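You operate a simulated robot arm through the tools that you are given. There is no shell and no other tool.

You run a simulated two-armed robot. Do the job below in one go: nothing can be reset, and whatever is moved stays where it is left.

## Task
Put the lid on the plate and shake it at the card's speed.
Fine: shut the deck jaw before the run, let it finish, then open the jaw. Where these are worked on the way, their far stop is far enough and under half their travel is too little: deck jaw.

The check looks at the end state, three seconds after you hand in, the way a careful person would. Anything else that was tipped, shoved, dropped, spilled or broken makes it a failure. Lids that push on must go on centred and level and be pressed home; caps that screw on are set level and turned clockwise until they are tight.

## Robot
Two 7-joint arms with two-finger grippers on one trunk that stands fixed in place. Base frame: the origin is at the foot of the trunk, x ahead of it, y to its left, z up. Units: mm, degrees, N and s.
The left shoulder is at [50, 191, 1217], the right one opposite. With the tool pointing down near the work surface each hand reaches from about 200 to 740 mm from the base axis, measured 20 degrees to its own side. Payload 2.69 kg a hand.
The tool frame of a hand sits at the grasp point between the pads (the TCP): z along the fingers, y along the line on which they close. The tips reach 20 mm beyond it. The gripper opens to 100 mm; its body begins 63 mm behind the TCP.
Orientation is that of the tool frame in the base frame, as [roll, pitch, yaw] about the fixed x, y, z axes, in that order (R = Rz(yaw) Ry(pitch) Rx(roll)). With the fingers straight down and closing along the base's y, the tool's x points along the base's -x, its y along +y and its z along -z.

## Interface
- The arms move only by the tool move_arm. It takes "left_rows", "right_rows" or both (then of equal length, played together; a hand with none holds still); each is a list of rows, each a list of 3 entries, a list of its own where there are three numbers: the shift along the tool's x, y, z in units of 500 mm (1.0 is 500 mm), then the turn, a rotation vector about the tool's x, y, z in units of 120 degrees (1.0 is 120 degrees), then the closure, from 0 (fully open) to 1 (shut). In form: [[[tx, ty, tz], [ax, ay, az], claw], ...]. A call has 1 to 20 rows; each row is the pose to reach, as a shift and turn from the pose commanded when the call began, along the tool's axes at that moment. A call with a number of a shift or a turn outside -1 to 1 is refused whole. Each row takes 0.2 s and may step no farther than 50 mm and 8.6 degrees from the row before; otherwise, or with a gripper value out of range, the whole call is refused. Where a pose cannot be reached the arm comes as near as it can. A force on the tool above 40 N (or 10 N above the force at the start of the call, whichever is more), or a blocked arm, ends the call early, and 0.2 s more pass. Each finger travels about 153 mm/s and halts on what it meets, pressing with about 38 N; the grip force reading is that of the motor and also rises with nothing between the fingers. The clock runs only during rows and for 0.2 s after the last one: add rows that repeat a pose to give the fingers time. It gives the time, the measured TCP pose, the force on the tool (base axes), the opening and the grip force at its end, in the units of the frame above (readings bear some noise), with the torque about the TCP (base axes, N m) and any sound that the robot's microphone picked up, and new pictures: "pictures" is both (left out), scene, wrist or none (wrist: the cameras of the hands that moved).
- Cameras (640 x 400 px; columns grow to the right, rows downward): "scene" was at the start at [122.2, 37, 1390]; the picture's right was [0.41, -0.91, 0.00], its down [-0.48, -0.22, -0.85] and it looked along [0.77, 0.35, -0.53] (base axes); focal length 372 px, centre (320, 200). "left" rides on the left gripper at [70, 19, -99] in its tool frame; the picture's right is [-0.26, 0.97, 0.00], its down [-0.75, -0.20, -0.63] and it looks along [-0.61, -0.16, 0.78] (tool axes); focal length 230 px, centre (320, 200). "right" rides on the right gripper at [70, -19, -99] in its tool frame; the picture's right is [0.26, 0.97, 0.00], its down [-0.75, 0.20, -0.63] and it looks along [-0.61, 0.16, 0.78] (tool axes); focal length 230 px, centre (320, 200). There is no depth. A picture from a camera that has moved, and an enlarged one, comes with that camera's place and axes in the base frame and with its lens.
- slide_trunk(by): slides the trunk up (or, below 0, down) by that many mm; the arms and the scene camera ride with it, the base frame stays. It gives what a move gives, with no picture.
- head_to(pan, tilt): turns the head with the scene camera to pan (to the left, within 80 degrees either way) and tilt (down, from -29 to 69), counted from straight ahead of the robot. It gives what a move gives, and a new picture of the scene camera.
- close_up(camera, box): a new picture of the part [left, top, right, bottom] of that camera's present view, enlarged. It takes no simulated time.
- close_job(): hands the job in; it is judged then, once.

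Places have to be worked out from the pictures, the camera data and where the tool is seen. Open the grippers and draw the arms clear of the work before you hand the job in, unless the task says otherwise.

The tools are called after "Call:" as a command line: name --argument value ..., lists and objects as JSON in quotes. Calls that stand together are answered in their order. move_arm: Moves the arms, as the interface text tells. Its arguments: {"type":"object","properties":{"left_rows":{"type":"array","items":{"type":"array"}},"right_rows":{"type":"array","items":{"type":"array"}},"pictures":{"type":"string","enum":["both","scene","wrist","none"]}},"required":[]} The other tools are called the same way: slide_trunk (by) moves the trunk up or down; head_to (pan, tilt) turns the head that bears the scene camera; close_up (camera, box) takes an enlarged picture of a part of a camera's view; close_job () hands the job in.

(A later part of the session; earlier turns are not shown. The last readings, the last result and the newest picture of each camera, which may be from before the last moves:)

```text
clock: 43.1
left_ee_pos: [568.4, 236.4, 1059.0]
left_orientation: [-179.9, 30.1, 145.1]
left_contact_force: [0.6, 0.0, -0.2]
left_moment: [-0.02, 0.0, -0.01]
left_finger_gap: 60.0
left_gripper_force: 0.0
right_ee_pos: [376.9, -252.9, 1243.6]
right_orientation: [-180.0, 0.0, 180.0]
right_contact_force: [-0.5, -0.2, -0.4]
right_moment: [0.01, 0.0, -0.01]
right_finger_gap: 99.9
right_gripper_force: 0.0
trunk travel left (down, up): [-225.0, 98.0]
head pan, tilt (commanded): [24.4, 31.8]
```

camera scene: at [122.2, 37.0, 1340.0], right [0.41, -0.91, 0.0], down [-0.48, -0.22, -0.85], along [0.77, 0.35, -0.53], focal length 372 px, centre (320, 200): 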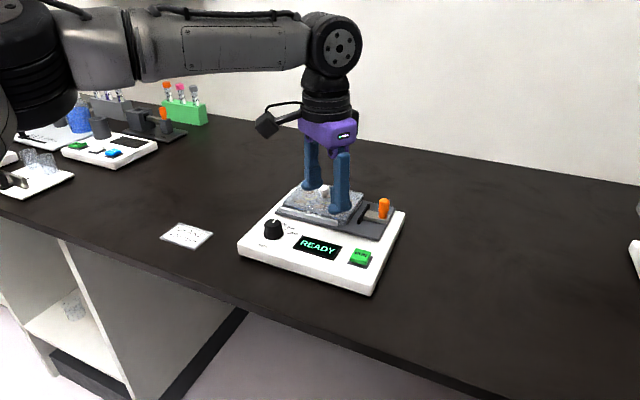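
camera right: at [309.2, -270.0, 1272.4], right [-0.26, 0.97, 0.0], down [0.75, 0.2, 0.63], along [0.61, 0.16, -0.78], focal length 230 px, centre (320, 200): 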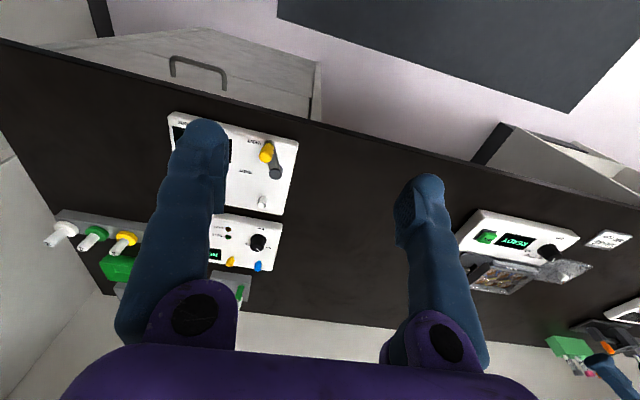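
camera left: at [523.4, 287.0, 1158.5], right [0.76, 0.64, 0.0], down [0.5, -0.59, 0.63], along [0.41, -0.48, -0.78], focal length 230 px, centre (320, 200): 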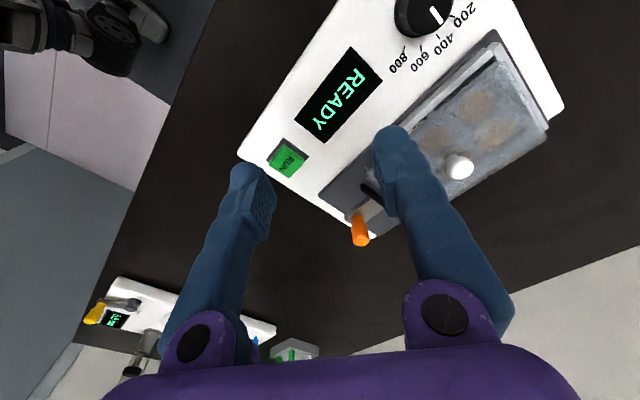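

The tilt was taken. I move toward a point short of the handle at z 1040 to test reach.

Call:
move_arm --left_rows '[[[-0.039, 0, 0.033], [0, 0, 0], 0.4], [[-0.077, 0, 0.067], [0, 0, 0], 0.4], [[-0.116, 0, 0.1], [0, 0, 0], 0.4], [[-0.1548, -0.0008, 0.1334], [0, 0, 0], 0.4], [[-0.1548, -0.0008, 0.1334], [0, 0, 0], 0.4]]' --pictures "both"

Call:
close_up --camera "scene" --box '[320, 130, 420, 220]'

```text
clock: 44.3
left_ee_pos: [651.3, 178.3, 1042.2]
left_orientation: [-180.0, 30.0, 145.1]
left_contact_force: [0.0, -0.1, 1.0]
left_moment: [-0.01, -0.04, -0.02]
left_finger_gap: 59.9
left_gripper_force: 0.0
right_ee_pos: [377.4, -252.1, 1244.3]
right_orientation: [179.9, -0.1, 180.0]
right_contact_force: [0.3, -0.4, 0.0]
right_moment: [0.05, -0.05, -0.02]
right_finger_gap: 99.8
right_gripper_force: 0.1
trunk travel left (down, up): [-225.0, 98.0]
head pan, tilt (commanded): [24.4, 31.8]
camera scene: at [121.6, 36.7, 1340.2], right [0.41, -0.91, 0.0], down [-0.48, -0.22, -0.85], along [0.77, 0.35, -0.53], focal length 372 px, centre (320, 200)
camera left: at [571.9, 256.8, 1093.3], right [0.74, 0.66, 0.13], down [0.16, -0.36, 0.92], along [0.66, -0.66, -0.37], focal length 230 px, centre (320, 200)
```

scene: 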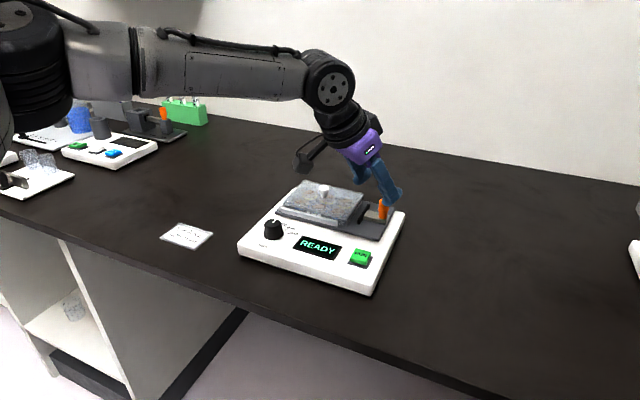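
left: 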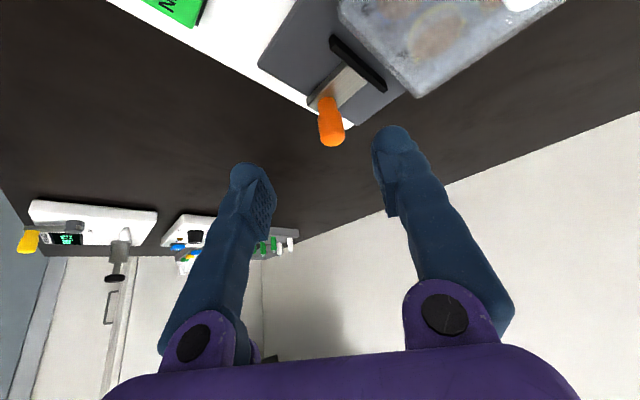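

```text
4.44 times, centred on (370, 175) of scene
camera zoom: at [121.6, 36.7, 1340.2], right [0.41, -0.91, 0.0], down [-0.48, -0.22, -0.85], along [0.77, 0.35, -0.53], focal length 1655 px, centre (98, 311)
```

zoom: 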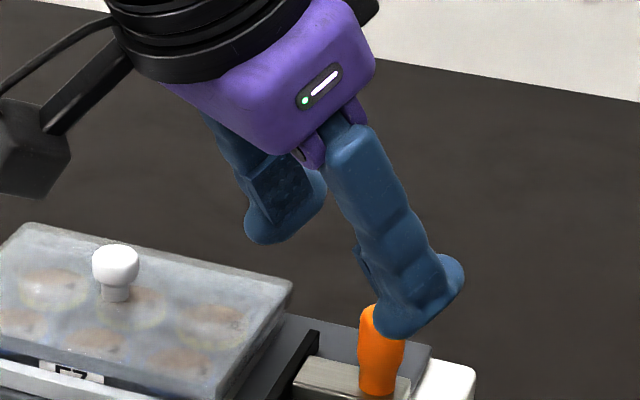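

With the tilt the arm reaches. The handle is visible just ahead; I enlarge it in the wrist view to get its place in the tool frame.

Call:
close_up --camera "left" --box '[270, 20, 420, 160]'

Call:
close_up --camera "scene" --box '[355, 185, 415, 245]'

```text
2.86 times, centred on (345, 90) of left
camera zoom: at [571.9, 256.8, 1093.3], right [0.74, 0.66, 0.13], down [0.16, -0.36, 0.92], along [0.66, -0.66, -0.37], focal length 657 px, centre (249, 514)
```

zoom: 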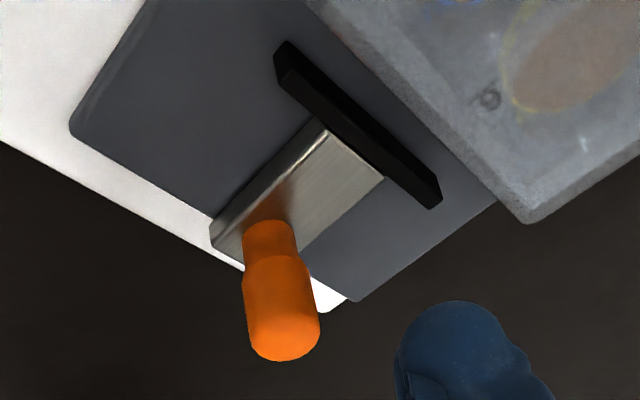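

```text
6.67 times, centred on (385, 215) of scene
camera zoom: at [121.6, 36.7, 1340.2], right [0.41, -0.91, 0.0], down [-0.48, -0.22, -0.85], along [0.77, 0.35, -0.53], focal length 2483 px, centre (-113, 100)
```

zoom: 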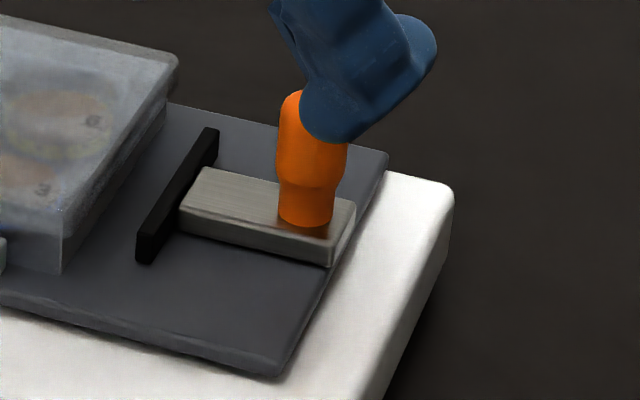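

Combining the scene views and the wrist view, the handle stands at about [686, 165.5], its head from z 963 to 989 (19 mm wide). I narrow the fingers to 40 mm, shift sideways 9.7 mm and advance 30 mm along the fingers, then check.

Call:
move_arm --left_rows '[[[0.002, 0.01, 0.01], [0, 0, 0], 0.55], [[0.004, 0.0194, 0.02], [0, 0, 0], 0.6], [[0.004, 0.0194, 0.04], [0, 0, 0], 0.6], [[0.004, 0.0194, 0.06], [0, 0, 0], 0.6], [[0.004, 0.0194, 0.06], [0, 0, 0], 0.6]]' --pictures "wrist"

Call:
close_up --camera "left" --box '[240, 60, 400, 200]'

Call:
close_up --camera "scene" --box '[345, 165, 415, 235]'

```text
clock: 45.5
left_ee_pos: [653.7, 187.5, 1018.2]
left_orientation: [180.0, 30.1, 145.1]
left_contact_force: [-0.4, 0.3, 0.2]
left_moment: [0.01, 0.0, 0.01]
left_finger_gap: 39.9
left_gripper_force: 0.0
left hand out of reach, approached as far as the arm can: row 2, 3, 4, 5
right_ee_pos: [375.8, -253.1, 1243.8]
right_orientation: [-180.0, 0.0, 179.9]
right_contact_force: [0.5, 0.1, 0.8]
right_moment: [-0.01, 0.01, -0.04]
right_finger_gap: 100.0
right_gripper_force: 0.0
trunk travel left (down, up): [-225.0, 98.0]
head pan, tilt (commanded): [24.4, 31.8]
camera left: at [574.1, 266.7, 1069.5], right [0.74, 0.66, 0.13], down [0.16, -0.35, 0.92], along [0.66, -0.66, -0.37], focal length 230 px, centre (320, 200)
```

left: 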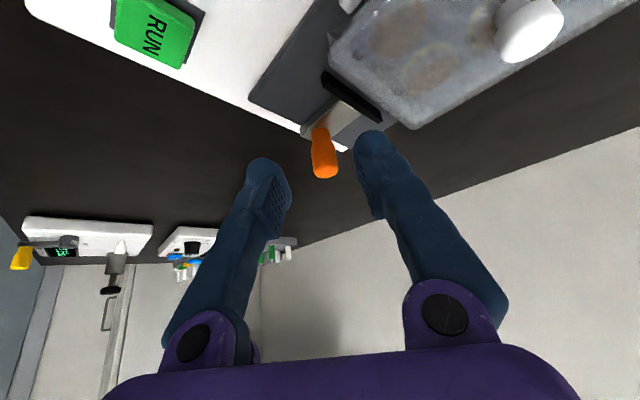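

```text
2.86 times, centred on (320, 130) of left
camera zoom: at [574.1, 266.7, 1069.5], right [0.74, 0.66, 0.13], down [0.16, -0.35, 0.92], along [0.66, -0.66, -0.37], focal length 657 px, centre (320, 400)
```

zoom: 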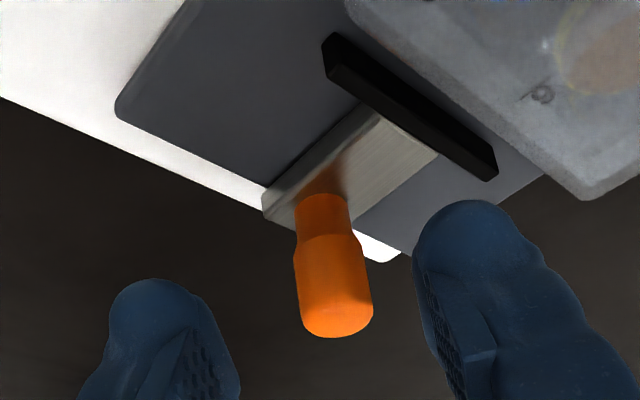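

```text
5.71 times, centred on (380, 200) of scene
camera zoom: at [122.1, 37.0, 1340.1], right [0.41, -0.91, 0.0], down [-0.48, -0.22, -0.85], along [0.77, 0.35, -0.53], focal length 2128 px, centre (-23, 200)
```

zoom: 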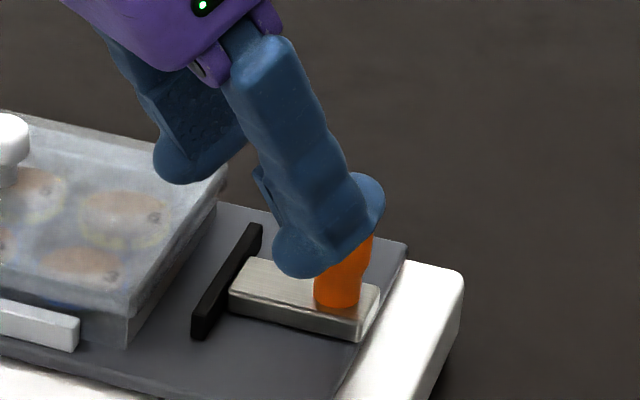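

The reach is again cut short as the hand goes down. The stated reach holds for a higher shoulder over the surface, so I raise the trunk 80 mm and will work further below the shoulder.

Call:
slide_trunk --by 80

Call:
close_up --camera "scene" --box '[0, 0, 640, 400]'

```text
clock: 46.6
left_ee_pos: [654.2, 188.9, 1097.3]
left_orientation: [179.9, 30.1, 145.1]
left_contact_force: [0.3, -0.6, 0.4]
left_moment: [-0.01, -0.03, 0.01]
left_finger_gap: 40.2
left_gripper_force: 0.0
right_ee_pos: [377.3, -253.5, 1323.8]
right_orientation: [-180.0, -0.1, -180.0]
right_contact_force: [-0.3, -0.9, -0.7]
right_moment: [0.01, 0.02, -0.02]
right_finger_gap: 100.1
right_gripper_force: 0.0
trunk travel left (down, up): [-305.0, 18.0]
head pan, tilt (commanded): [24.4, 31.8]
```

```text
1.00 times, centred on (320, 200) of scene (not enlarged: the box is as wide or as high as the picture)
camera zoom: at [122.4, 37.0, 1420.0], right [0.41, -0.91, 0.0], down [-0.48, -0.22, -0.85], along [0.77, 0.35, -0.53], focal length 372 px, centre (320, 200)
```

zoom: 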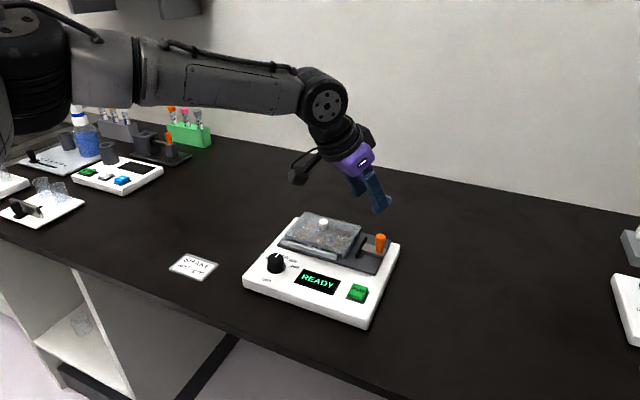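

I now move down toward a point just behind the handle, tilt unchanged, to see if the reach has improved.

Call:
move_arm --left_rows '[[[0.01, -0.003, 0.038], [0, 0, 0], 0.6], [[0.02, -0.005, 0.076], [0, 0, 0], 0.6], [[0.0296, -0.007, 0.1146], [0, 0, 0], 0.6], [[0.0296, -0.007, 0.1146], [0, 0, 0], 0.6]]' --pictures "both"

Call:
close_up --camera "left" --box '[240, 40, 400, 180]'

Call:
close_up --camera "scene" --box '[345, 215, 405, 275]'

```text
clock: 47.6
left_ee_pos: [641.5, 194.6, 1052.9]
left_orientation: [-180.0, 30.2, 145.1]
left_contact_force: [0.1, 0.4, 0.0]
left_moment: [0.02, 0.02, -0.03]
left_finger_gap: 40.2
left_gripper_force: 0.0
left hand out of reach, approached as far as the arm can: row 1, 2, 3, 4
right_ee_pos: [376.9, -253.3, 1324.2]
right_orientation: [-180.0, 0.0, 179.9]
right_contact_force: [0.7, -0.4, -1.1]
right_moment: [0.03, -0.01, 0.0]
right_finger_gap: 100.0
right_gripper_force: 0.0
trunk travel left (down, up): [-305.0, 18.0]
head pan, tilt (commanded): [24.4, 31.8]
camera scene: at [122.1, 37.0, 1420.1], right [0.41, -0.91, 0.0], down [-0.48, -0.22, -0.85], along [0.77, 0.35, -0.53], focal length 372 px, centre (320, 200)
camera left: at [561.3, 272.2, 1105.7], right [0.74, 0.66, 0.13], down [0.16, -0.35, 0.92], along [0.66, -0.66, -0.37], focal length 230 px, centre (320, 200)
```

scene: 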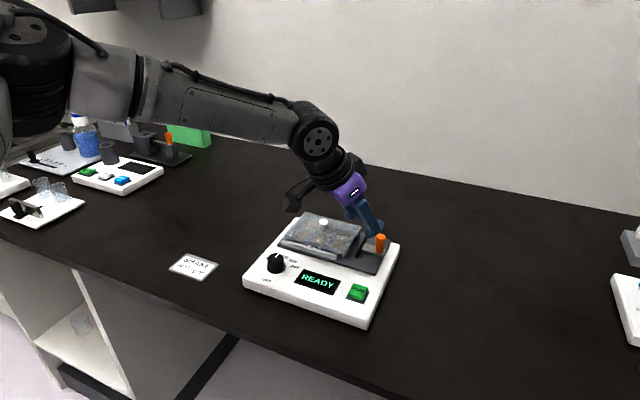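
left: 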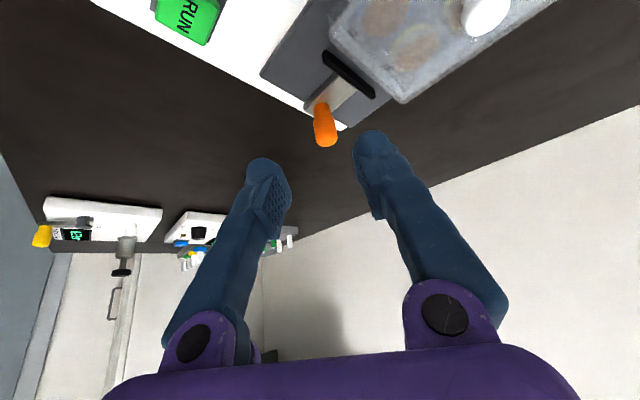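

```text
2.86 times, centred on (320, 110) of left
camera zoom: at [561.3, 272.2, 1105.7], right [0.74, 0.66, 0.13], down [0.16, -0.35, 0.92], along [0.66, -0.66, -0.37], focal length 657 px, centre (320, 457)
```

zoom: 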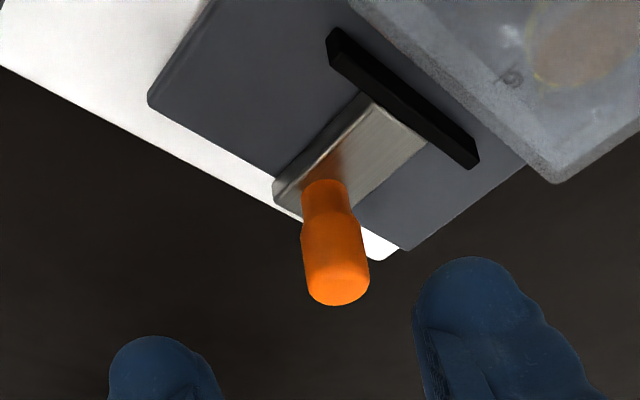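

```text
6.67 times, centred on (375, 245) of scene
camera zoom: at [122.1, 37.0, 1420.1], right [0.41, -0.91, 0.0], down [-0.48, -0.22, -0.85], along [0.77, 0.35, -0.53], focal length 2483 px, centre (-47, -100)
```

zoom: 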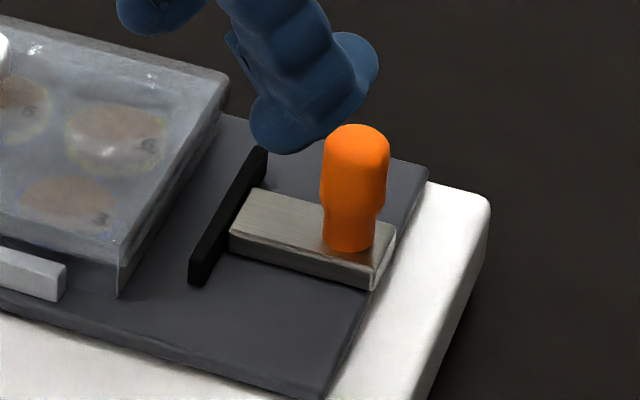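

Raising made it worse, so the arm seems caught in an elbow-out posture. I turn the head to look at the left arm's elbow.

Call:
head_to --pan 75 --tilt 10

```text
clock: 48.8
left_ee_pos: [641.6, 194.8, 1055.3]
left_orientation: [-180.0, 30.1, 145.1]
left_contact_force: [-0.4, -0.4, 0.3]
left_moment: [0.02, 0.01, 0.0]
left_finger_gap: 40.2
left_gripper_force: 0.1
right_ee_pos: [376.9, -251.9, 1324.5]
right_orientation: [-180.0, 0.0, 179.9]
right_contact_force: [0.5, -0.1, 1.0]
right_moment: [0.01, 0.05, -0.02]
right_finger_gap: 100.1
right_gripper_force: 0.0
trunk travel left (down, up): [-305.0, 18.0]
head pan, tilt (commanded): [75.0, 10.0]
camera scene: at [64.7, 89.8, 1455.2], right [0.97, -0.26, 0.0], down [-0.05, -0.17, -0.98], along [0.26, 0.95, -0.17], focal length 372 px, centre (320, 200)
```

scene: 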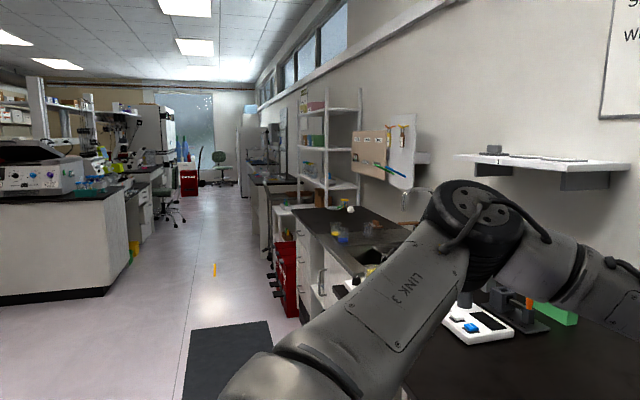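

The elbow stands up and out, and my limit poses all fit a sphere of about 484 mm around a point near the elbow. That says the handle is reachable with about 45° of tilt and a lower trunk. I raise the hand 190 mm, tilt 15° more, then lower the trunk by 200.

Call:
move_arm --left_rows '[[[-0.0475, 0, -0.0823], [0, 0, 0], 0.6], [[-0.095, 0, -0.1645], [0, 0, 0], 0.6], [[-0.1425, 0, -0.2468], [0, 0, 0], 0.6], [[-0.19, 0, -0.329], [0, 0, 0], 0.6], [[-0.19, 0, -0.329], [0, -0.0625, 0], 0.6], [[-0.19, 0, -0.329], [0, -0.125, 0], 0.6], [[-0.19, 0, -0.329], [0, -0.125, 0], 0.6]]' --pictures "none"

Call:
head_to --pan 24.4 --tilt 31.8

```text
clock: 50.4
left_ee_pos: [640.4, 194.4, 1243.8]
left_orientation: [-179.9, 45.2, 145.1]
left_contact_force: [0.6, -0.4, 0.2]
left_moment: [0.01, -0.01, 0.01]
left_finger_gap: 40.0
left_gripper_force: 0.1
right_ee_pos: [377.7, -253.4, 1324.2]
right_orientation: [-180.0, 0.0, -180.0]
right_contact_force: [1.2, -0.8, 0.5]
right_moment: [-0.01, -0.01, 0.0]
right_finger_gap: 100.0
right_gripper_force: 0.0
trunk travel left (down, up): [-305.0, 18.0]
head pan, tilt (commanded): [75.0, 10.0]
```

```text
clock: 51.6
left_ee_pos: [641.0, 194.5, 1244.2]
left_orientation: [179.9, 45.2, 145.0]
left_contact_force: [0.0, 0.0, -0.4]
left_moment: [-0.02, 0.01, -0.01]
left_finger_gap: 40.1
left_gripper_force: 0.0
right_ee_pos: [376.6, -253.1, 1323.6]
right_orientation: [-180.0, 0.0, -180.0]
right_contact_force: [1.0, 0.1, 0.4]
right_moment: [-0.02, -0.01, -0.03]
right_finger_gap: 99.8
right_gripper_force: 0.0
trunk travel left (down, up): [-305.0, 18.0]
head pan, tilt (commanded): [24.4, 31.8]
camera scene: at [122.1, 37.1, 1420.1], right [0.41, -0.91, 0.0], down [-0.48, -0.22, -0.85], along [0.77, 0.35, -0.53], focal length 372 px, centre (320, 200)
```

scene: 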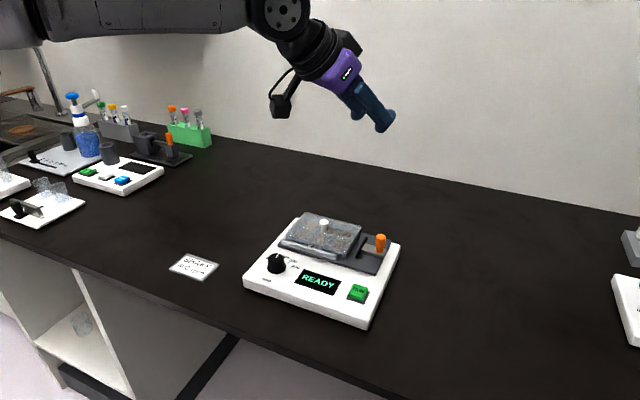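

The tilt is 45° at z 1244. I take a close-up of the handle for a high viewpoint, then slide the trunk down 200.

Call:
close_up --camera "scene" --box '[340, 215, 410, 285]'

Call:
slide_trunk --by -200

Call:
close_up --camera "scene" --box '[0, 0, 640, 400]'

Call:
close_up --camera "left" --box '[0, 0, 640, 400]'

```text
5.71 times, centred on (375, 250) of scene
camera zoom: at [122.1, 37.1, 1420.1], right [0.41, -0.91, 0.0], down [-0.48, -0.22, -0.85], along [0.77, 0.35, -0.53], focal length 2128 px, centre (6, -86)
```

zoom: 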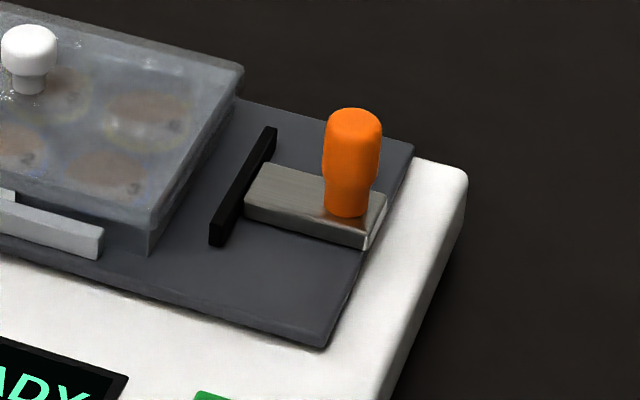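

```text
clock: 53.8
left_ee_pos: [640.8, 195.2, 1043.9]
left_orientation: [-180.0, 45.1, 145.1]
left_contact_force: [-0.1, -0.5, 0.5]
left_moment: [0.01, 0.01, -0.01]
left_finger_gap: 39.9
left_gripper_force: 0.1
right_ee_pos: [375.4, -252.5, 1123.2]
right_orientation: [-180.0, 0.0, 180.0]
right_contact_force: [0.1, 0.3, 0.1]
right_moment: [0.01, -0.01, 0.01]
right_finger_gap: 99.8
right_gripper_force: 0.0
trunk travel left (down, up): [-105.0, 218.0]
head pan, tilt (commanded): [24.4, 31.8]
```

```text
1.00 times, centred on (320, 200) of scene (not enlarged: the box is as wide or as high as the picture)
camera zoom: at [122.0, 37.0, 1220.1], right [0.41, -0.91, 0.0], down [-0.48, -0.22, -0.85], along [0.77, 0.35, -0.53], focal length 372 px, centre (320, 200)
```

zoom: 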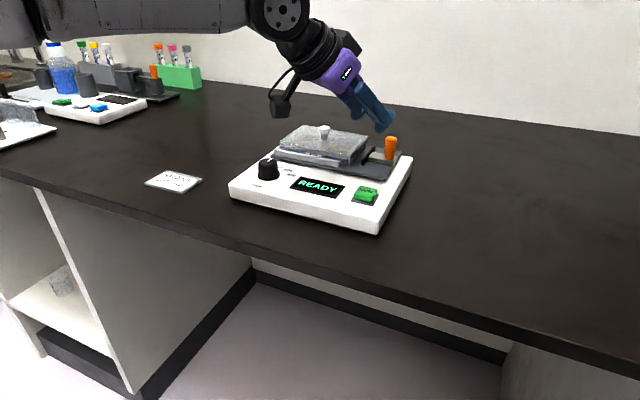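

```text
1.00 times, centred on (320, 200) of left (not enlarged: the box is as wide or as high as the picture)
camera zoom: at [553.3, 278.5, 1065.4], right [0.7, 0.69, 0.18], down [-0.05, -0.21, 0.98], along [0.71, -0.69, -0.12], focal length 230 px, centre (320, 200)
```

zoom: 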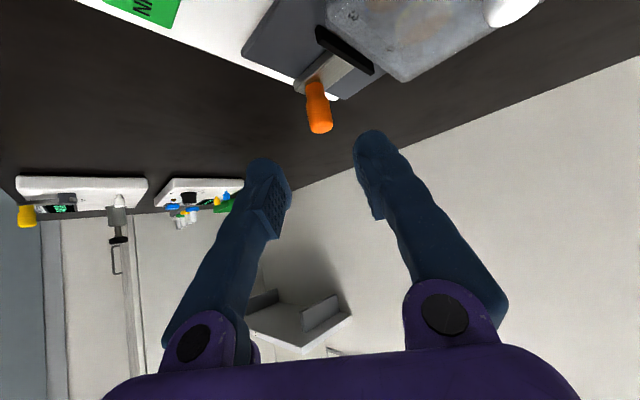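

The hand is at z 1044 in front of the handle. I enlarge both views to place the handle in the tool frame.

Call:
close_up --camera "left" --box '[260, 20, 400, 150]'

Call:
close_up --camera "scene" --box '[345, 125, 415, 195]'

```text
3.08 times, centred on (330, 85) of left
camera zoom: at [553.3, 278.5, 1065.4], right [0.7, 0.69, 0.18], down [-0.05, -0.21, 0.98], along [0.71, -0.69, -0.12], focal length 708 px, centre (289, 554)
```

zoom: 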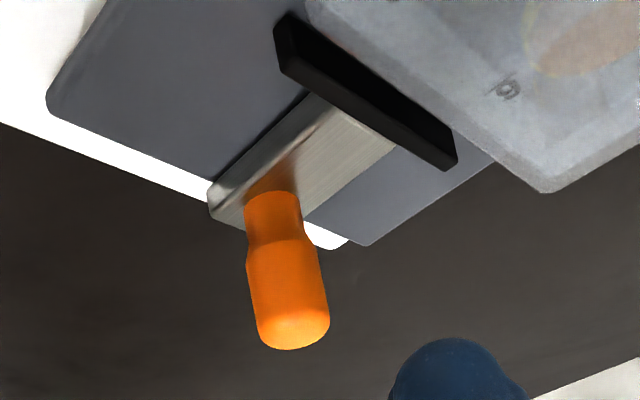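

```text
5.71 times, centred on (380, 160) of scene
camera zoom: at [122.0, 37.0, 1220.1], right [0.41, -0.91, 0.0], down [-0.48, -0.22, -0.85], along [0.77, 0.35, -0.53], focal length 2128 px, centre (-23, 429)
```

zoom: 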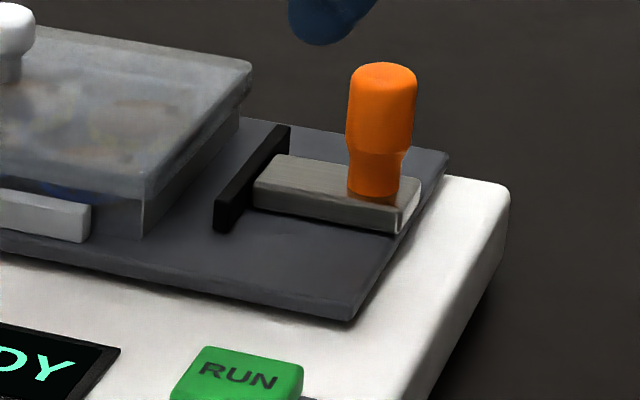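

Views agree: handle axis at about [686, 166.5], head from z 963 to 988; in the tool frame its middle is at about (12, 2.7, 86). The jaw face is at y≈204 and the plate at y≈221, so about 17 mm of travel. I line up and advance 40 mm along the fingers.

Call:
move_arm --left_rows '[[[0.0105, 0.0026, 0.013], [0, 0, 0], 0.6], [[0.021, 0.0052, 0.027], [0, 0, 0], 0.6], [[0.021, 0.0052, 0.053], [0, 0, 0], 0.6], [[0.021, 0.0052, 0.08], [0, 0, 0], 0.6], [[0.021, 0.0052, 0.08], [0, 0, 0], 0.6]]' --pictures "wrist"

Call:
close_up --camera "left" --box '[240, 60, 400, 200]'

Call:
close_up --camera "scene" --box '[335, 115, 415, 195]'

```text
clock: 55.0
left_ee_pos: [658.7, 185.8, 1007.4]
left_orientation: [-180.0, 45.2, 145.1]
left_contact_force: [-0.7, -0.4, -0.5]
left_moment: [0.0, 0.0, 0.01]
left_finger_gap: 40.1
left_gripper_force: 0.1
right_ee_pos: [376.0, -252.8, 1122.9]
right_orientation: [-180.0, 0.0, 180.0]
right_contact_force: [-0.4, -0.8, 0.6]
right_moment: [0.0, -0.04, 0.01]
right_finger_gap: 100.1
right_gripper_force: 0.2
trunk travel left (down, up): [-105.0, 218.0]
head pan, tilt (commanded): [24.4, 31.8]
camera left: at [571.2, 269.6, 1028.6], right [0.7, 0.69, 0.18], down [-0.05, -0.21, 0.98], along [0.71, -0.69, -0.12], focal length 230 px, centre (320, 200)
```

left: 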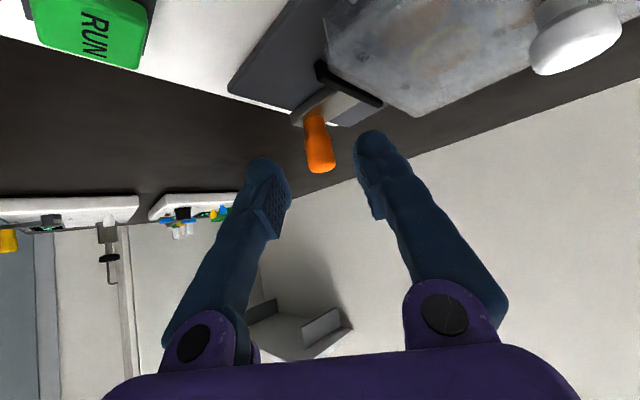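

```text
2.86 times, centred on (320, 130) of left
camera zoom: at [571.2, 269.6, 1028.6], right [0.7, 0.69, 0.18], down [-0.05, -0.21, 0.98], along [0.71, -0.69, -0.12], focal length 657 px, centre (320, 400)
```

zoom: 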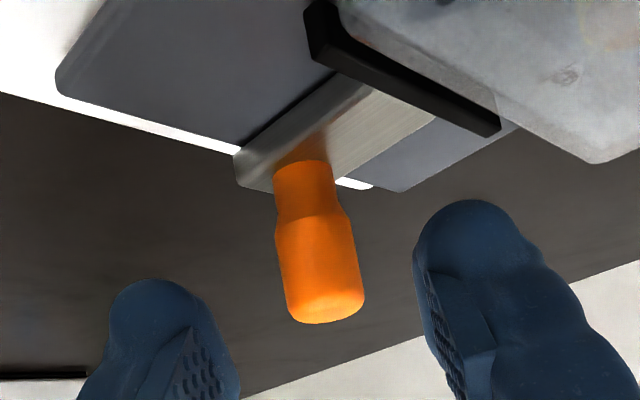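

```text
5.00 times, centred on (375, 155) of scene
camera zoom: at [122.1, 37.0, 1220.1], right [0.41, -0.91, 0.0], down [-0.48, -0.22, -0.85], along [0.77, 0.35, -0.53], focal length 1862 px, centre (45, 425)
```

zoom: 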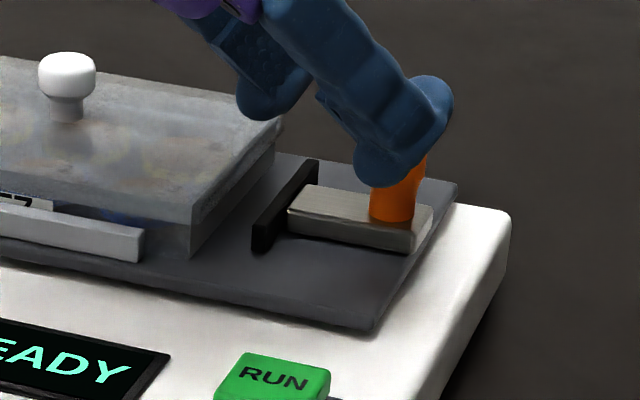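

The handle is between the fingers' line, within a few millimetres. I advance another 35 mm so the head lies between the pads.

Call:
move_arm --left_rows '[[[-0.002, -0.0012, 0.0175], [0, 0, 0], 0.6], [[-0.004, -0.0024, 0.035], [0, 0, 0], 0.6], [[-0.004, -0.0024, 0.0525], [0, 0, 0], 0.6], [[-0.004, -0.0024, 0.07], [0, 0, 0], 0.6], [[-0.004, -0.0024, 0.07], [0, 0, 0], 0.6]]' --pictures "wrist"

Call:
close_up --camera "left" --box '[240, 80, 400, 220]'

Call:
close_up --camera "scene" --box '[335, 115, 415, 195]'

```text
clock: 56.2
left_ee_pos: [680.5, 168.5, 985.2]
left_orientation: [179.9, 45.1, 145.1]
left_contact_force: [0.7, 0.3, 0.2]
left_moment: [0.04, 0.0, -0.02]
left_finger_gap: 40.3
left_gripper_force: 0.0
right_ee_pos: [376.8, -252.0, 1124.6]
right_orientation: [-180.0, 0.0, 180.0]
right_contact_force: [0.0, 0.7, 0.2]
right_moment: [-0.01, 0.01, 0.01]
right_finger_gap: 100.3
right_gripper_force: 0.0
trunk travel left (down, up): [-105.0, 218.0]
head pan, tilt (commanded): [24.4, 31.8]
camera left: at [592.6, 252.7, 1006.2], right [0.7, 0.69, 0.18], down [-0.05, -0.21, 0.98], along [0.71, -0.69, -0.12], focal length 230 px, centre (320, 200)
```

left: 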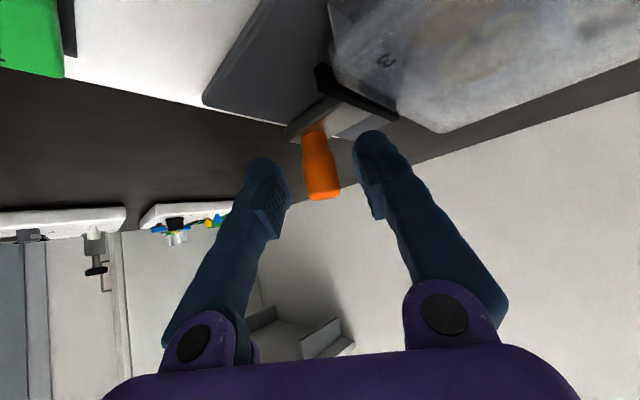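

```text
2.86 times, centred on (320, 150) of left
camera zoom: at [592.6, 252.7, 1006.2], right [0.7, 0.69, 0.18], down [-0.05, -0.21, 0.98], along [0.71, -0.69, -0.12], focal length 657 px, centre (320, 343)
```

zoom: 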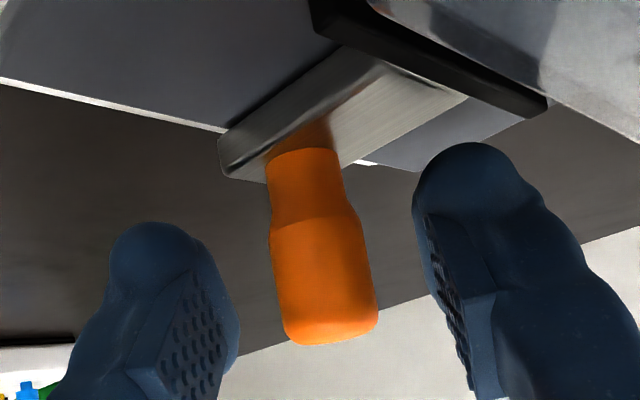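

```text
5.00 times, centred on (375, 155) of scene
camera zoom: at [122.1, 37.0, 1220.1], right [0.41, -0.91, 0.0], down [-0.48, -0.22, -0.85], along [0.77, 0.35, -0.53], focal length 1862 px, centre (45, 425)
```

zoom: 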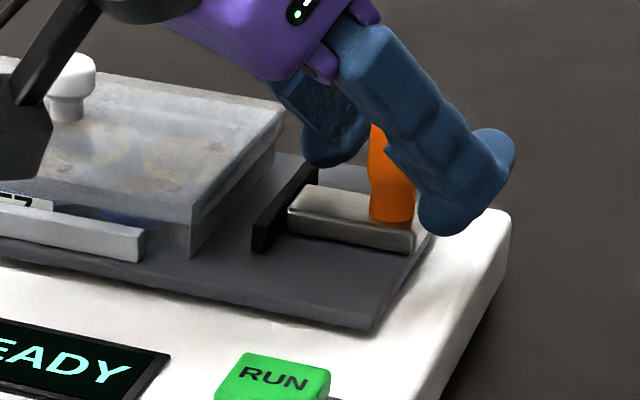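

The handle is centred between the open fingers. I close on it.

Call:
move_arm --left_rows '[[[0, 0, 0], [0, 0, 0], 0.75], [[0, 0, 0], [0, 0, 0], 0.9], [[0, 0, 0], [0, 0, 0], 1], [[0, 0, 0], [0, 0, 0], 1]]' --pictures "wrist"

Call:
close_up --camera "left" --box '[240, 40, 400, 220]'

Call:
close_up --camera "scene" --box '[335, 115, 415, 195]'

```text
clock: 57.2
left_ee_pos: [680.6, 168.9, 984.0]
left_orientation: [179.9, 45.1, 145.1]
left_contact_force: [0.5, 2.2, 0.0]
left_moment: [0.03, -0.02, -0.07]
left_finger_gap: 17.3
left_gripper_force: 38.2
right_ee_pos: [376.5, -253.2, 1123.2]
right_orientation: [179.9, 0.0, 180.0]
right_contact_force: [0.7, -0.7, -0.4]
right_moment: [0.02, -0.01, 0.04]
right_finger_gap: 100.0
right_gripper_force: 0.2
trunk travel left (down, up): [-105.0, 218.0]
head pan, tilt (commanded): [24.4, 31.8]
camera left: at [592.7, 253.1, 1006.0], right [0.7, 0.69, 0.18], down [-0.05, -0.21, 0.98], along [0.71, -0.69, -0.12], focal length 230 px, centre (320, 200)
```

left: 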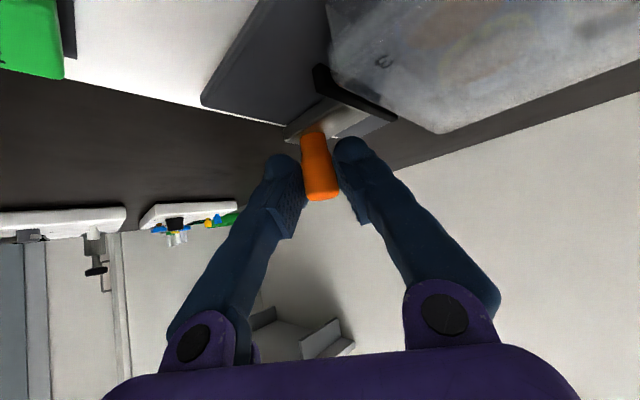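

```text
2.22 times, centred on (320, 130) of left
camera zoom: at [592.7, 253.1, 1006.0], right [0.7, 0.69, 0.18], down [-0.05, -0.21, 0.98], along [0.71, -0.69, -0.12], focal length 511 px, centre (320, 356)
```

zoom: 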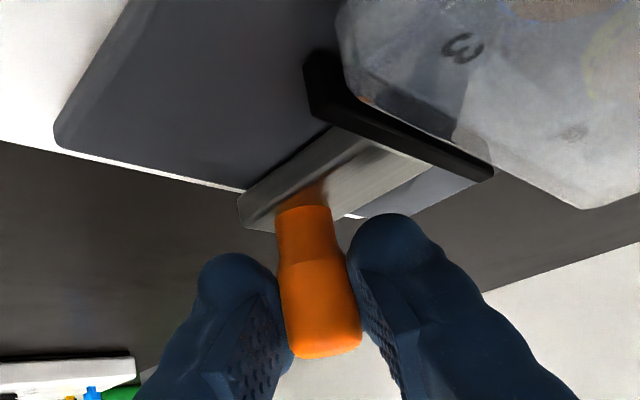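

```text
5.00 times, centred on (375, 155) of scene
camera zoom: at [122.3, 37.2, 1220.0], right [0.41, -0.91, 0.0], down [-0.48, -0.22, -0.85], along [0.77, 0.35, -0.53], focal length 1862 px, centre (45, 425)
```

zoom: 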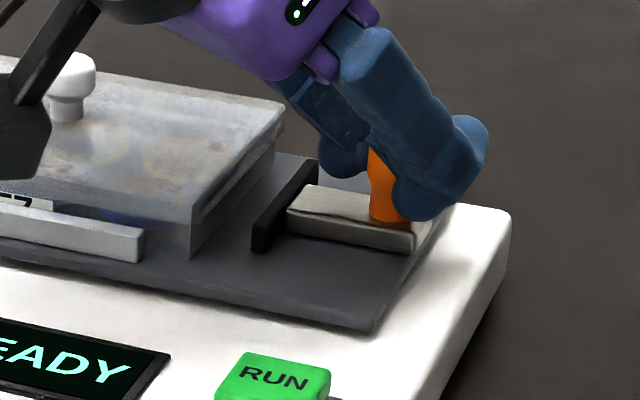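

Gripped (17.3 mm, 38 N). I slide the handle 8 mm in +y and look at force and jaw.

Call:
move_arm --left_rows '[[[0.0016, 0.0033, -0.0016], [0, 0, 0], 1], [[0.0032, 0.0066, -0.0032], [0, 0, 0], 1], [[0.0048, 0.0098, -0.0049], [0, 0, 0], 1], [[0.0065, 0.0131, -0.0065], [0, 0, 0], 1], [[0.0065, 0.0131, -0.0065], [0, 0, 0], 1]]' --pictures "none"

Call:
close_up --camera "scene" --box '[335, 115, 415, 195]'

```text
clock: 58.4
left_ee_pos: [680.5, 179.0, 985.2]
left_orientation: [-179.9, 45.2, 145.2]
left_contact_force: [0.1, 6.1, 0.4]
left_moment: [0.21, 0.03, 0.02]
left_finger_gap: 17.2
left_gripper_force: 38.1
right_ee_pos: [376.9, -251.1, 1123.6]
right_orientation: [-180.0, 0.0, 180.0]
right_contact_force: [0.3, 0.5, 0.4]
right_moment: [0.02, 0.02, 0.01]
right_finger_gap: 99.9
right_gripper_force: 0.1
trunk travel left (down, up): [-105.0, 218.0]
head pan, tilt (commanded): [24.4, 31.8]
```

```text
5.00 times, centred on (375, 155) of scene
camera zoom: at [122.3, 37.7, 1220.0], right [0.41, -0.91, 0.0], down [-0.48, -0.22, -0.85], along [0.77, 0.35, -0.53], focal length 1862 px, centre (45, 425)
```

zoom: 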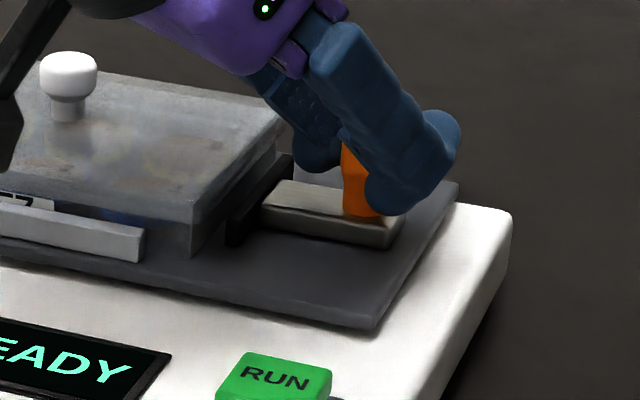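

The jaw follows. I slide 6 mm further and check.

Call:
move_arm --left_rows '[[[0.0012, 0.0025, -0.0012], [0, 0, 0], 1], [[0.0024, 0.0049, -0.0024], [0, 0, 0], 1], [[0.0036, 0.0074, -0.0036], [0, 0, 0], 1], [[0.0048, 0.0098, -0.0049], [0, 0, 0], 1], [[0.0048, 0.0098, -0.0049], [0, 0, 0], 1]]' --pictures "none"

Call:
close_up --camera "scene" --box '[335, 115, 415, 195]'

Call:
close_up --camera "left" --box '[240, 20, 420, 200]'

```text
clock: 59.6
left_ee_pos: [680.5, 184.1, 984.6]
left_orientation: [-179.9, 45.1, 145.2]
left_contact_force: [-0.4, 6.2, -0.3]
left_moment: [0.08, -0.02, -0.05]
left_finger_gap: 17.4
left_gripper_force: 37.5
right_ee_pos: [375.8, -252.5, 1124.5]
right_orientation: [180.0, 0.0, -180.0]
right_contact_force: [0.2, -0.1, 1.1]
right_moment: [-0.01, 0.0, 0.0]
right_finger_gap: 100.0
right_gripper_force: 0.3
trunk travel left (down, up): [-105.0, 218.0]
head pan, tilt (commanded): [24.4, 31.8]
```

```text
5.00 times, centred on (375, 155) of scene
camera zoom: at [122.1, 37.6, 1220.1], right [0.41, -0.91, 0.0], down [-0.48, -0.22, -0.85], along [0.77, 0.35, -0.53], focal length 1862 px, centre (45, 425)
```

zoom: 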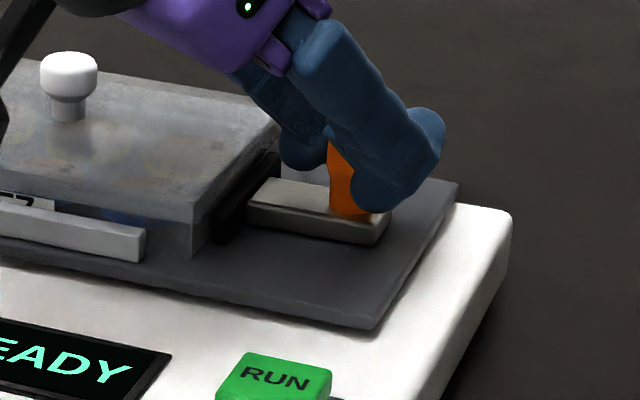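

```text
2.22 times, centred on (330, 110) of left
camera zoom: at [593.2, 267.5, 1005.9], right [0.7, 0.69, 0.18], down [-0.05, -0.21, 0.98], along [0.71, -0.69, -0.12], focal length 511 px, centre (298, 400)
```

zoom: 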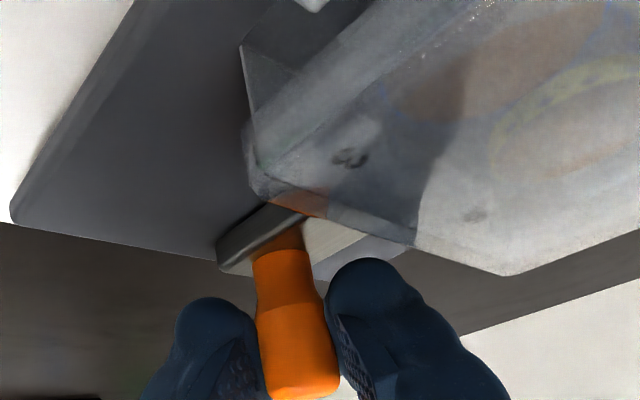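

About 15 mm moved; a gap of 2–3 mm seems left and the force is steady at 6 N. I go 2.5 mm more.

Call:
move_arm --left_rows '[[[0.0007, 0.0014, -0.0007], [0, 0, 0], 1], [[0.0014, 0.0027, -0.0014], [0, 0, 0], 1], [[0.002, 0.0041, -0.002], [0, 0, 0], 1], [[0.002, 0.0041, -0.002], [0, 0, 0], 1]]' --pictures "none"

Call:
close_up --camera "scene" --box '[335, 115, 415, 195]'

```text
clock: 60.6
left_ee_pos: [680.4, 186.6, 984.9]
left_orientation: [-180.0, 45.0, 145.1]
left_contact_force: [-0.7, 5.9, 0.3]
left_moment: [0.06, -0.02, -0.05]
left_finger_gap: 17.3
left_gripper_force: 38.1
right_ee_pos: [376.6, -252.6, 1123.8]
right_orientation: [-179.9, -0.1, -179.9]
right_contact_force: [-0.5, 0.1, -0.5]
right_moment: [-0.03, 0.0, -0.02]
right_finger_gap: 99.9
right_gripper_force: 0.0
trunk travel left (down, up): [-105.0, 218.0]
head pan, tilt (commanded): [24.4, 31.8]
```

```text
5.00 times, centred on (375, 155) of scene
camera zoom: at [122.1, 37.6, 1220.0], right [0.41, -0.91, 0.0], down [-0.48, -0.22, -0.85], along [0.77, 0.35, -0.53], focal length 1862 px, centre (45, 425)
```

zoom: 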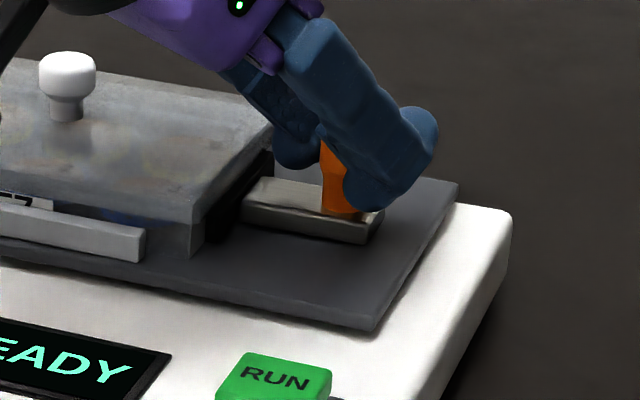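

Force is unchanged. I check the gap between the left finger and the lid before going on.

Call:
close_up --camera "scene" --box '[360, 130, 400, 165]'

Call:
close_up --camera "left" --box '[260, 60, 440, 200]'

```text
11.43 times, centred on (380, 148) of scene
camera zoom: at [122.1, 37.6, 1220.0], right [0.41, -0.91, 0.0], down [-0.48, -0.22, -0.85], along [0.77, 0.35, -0.53], focal length 4257 px, centre (-366, 800)
```

zoom: 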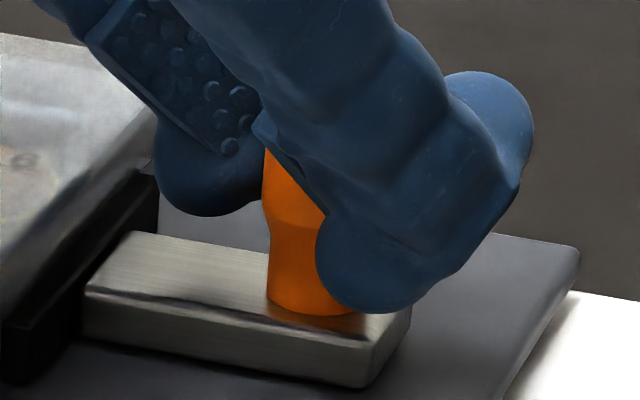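

```text
2.86 times, centred on (350, 130) of left
camera zoom: at [593.0, 269.9, 1005.9], right [0.7, 0.69, 0.18], down [-0.05, -0.21, 0.98], along [0.71, -0.69, -0.12], focal length 657 px, centre (234, 400)
```

zoom: 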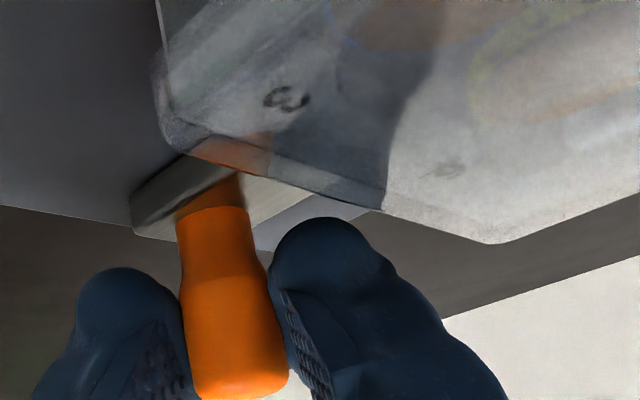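

There is still about 5 mm between the finger and the lid, and the jaw runs under the lid's edge. I go on 1.5 mm.

Call:
move_arm --left_rows '[[[0.0006, 0.0012, -0.0006], [0, 0, 0], 1], [[0.0012, 0.0025, -0.0012], [0, 0, 0], 1], [[0.0012, 0.0025, -0.0012], [0, 0, 0], 1]]' --pictures "none"

Call:
close_up --camera "scene" --box '[345, 135, 395, 180]'

```text
clock: 61.4
left_ee_pos: [681.5, 186.0, 983.9]
left_orientation: [-179.9, 45.1, 145.2]
left_contact_force: [-0.2, 5.5, -0.4]
left_moment: [0.12, 0.01, -0.08]
left_finger_gap: 17.3
left_gripper_force: 38.2
right_ee_pos: [377.2, -252.8, 1124.8]
right_orientation: [180.0, 0.0, -180.0]
right_contact_force: [-0.1, -0.9, -0.8]
right_moment: [-0.03, 0.01, 0.02]
right_finger_gap: 100.1
right_gripper_force: 0.0
trunk travel left (down, up): [-105.0, 218.0]
head pan, tilt (commanded): [24.4, 31.8]
```

```text
8.89 times, centred on (370, 158) of scene
camera zoom: at [122.3, 37.7, 1220.0], right [0.41, -0.91, 0.0], down [-0.48, -0.22, -0.85], along [0.77, 0.35, -0.53], focal length 3311 px, centre (-124, 578)
```

zoom: 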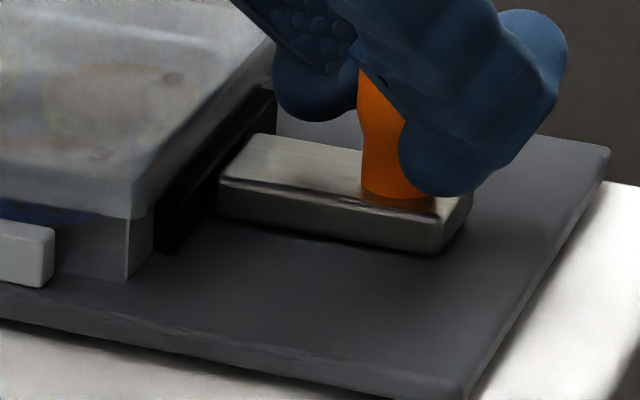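

Nearly there. I press 2 mm more and expect the force to rise at the stop.

Call:
move_arm --left_rows '[[[0.0008, 0.0016, -0.0008], [0, 0, 0], 1], [[0.0016, 0.0033, -0.0016], [0, 0, 0], 1], [[0.0016, 0.0033, -0.0016], [0, 0, 0], 1]]' --pictures "none"

Call:
close_up --camera "scene" --box '[345, 135, 395, 180]'

```text
clock: 62.2
left_ee_pos: [680.0, 189.3, 983.9]
left_orientation: [-179.8, 45.1, 145.0]
left_contact_force: [0.6, 3.5, 0.6]
left_moment: [0.05, -0.07, -0.07]
left_finger_gap: 17.2
left_gripper_force: 38.2
right_ee_pos: [376.9, -252.0, 1123.4]
right_orientation: [179.9, 0.0, 180.0]
right_contact_force: [0.3, -0.1, -0.5]
right_moment: [0.02, 0.0, 0.04]
right_finger_gap: 100.2
right_gripper_force: 0.0
trunk travel left (down, up): [-105.0, 218.0]
head pan, tilt (commanded): [24.4, 31.8]
```

```text
8.89 times, centred on (370, 158) of scene
camera zoom: at [122.6, 37.5, 1220.0], right [0.41, -0.91, 0.0], down [-0.48, -0.22, -0.85], along [0.77, 0.35, -0.53], focal length 3311 px, centre (-124, 578)
```

zoom: 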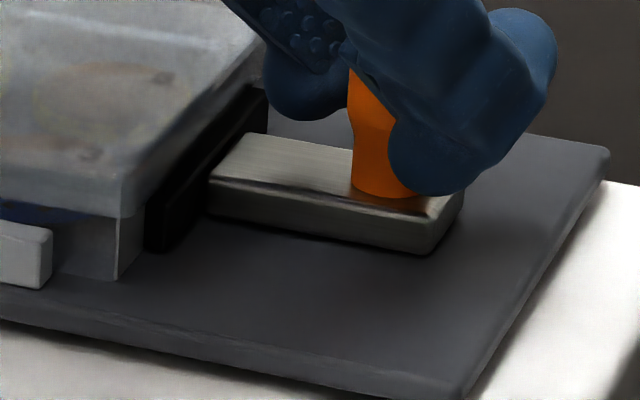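

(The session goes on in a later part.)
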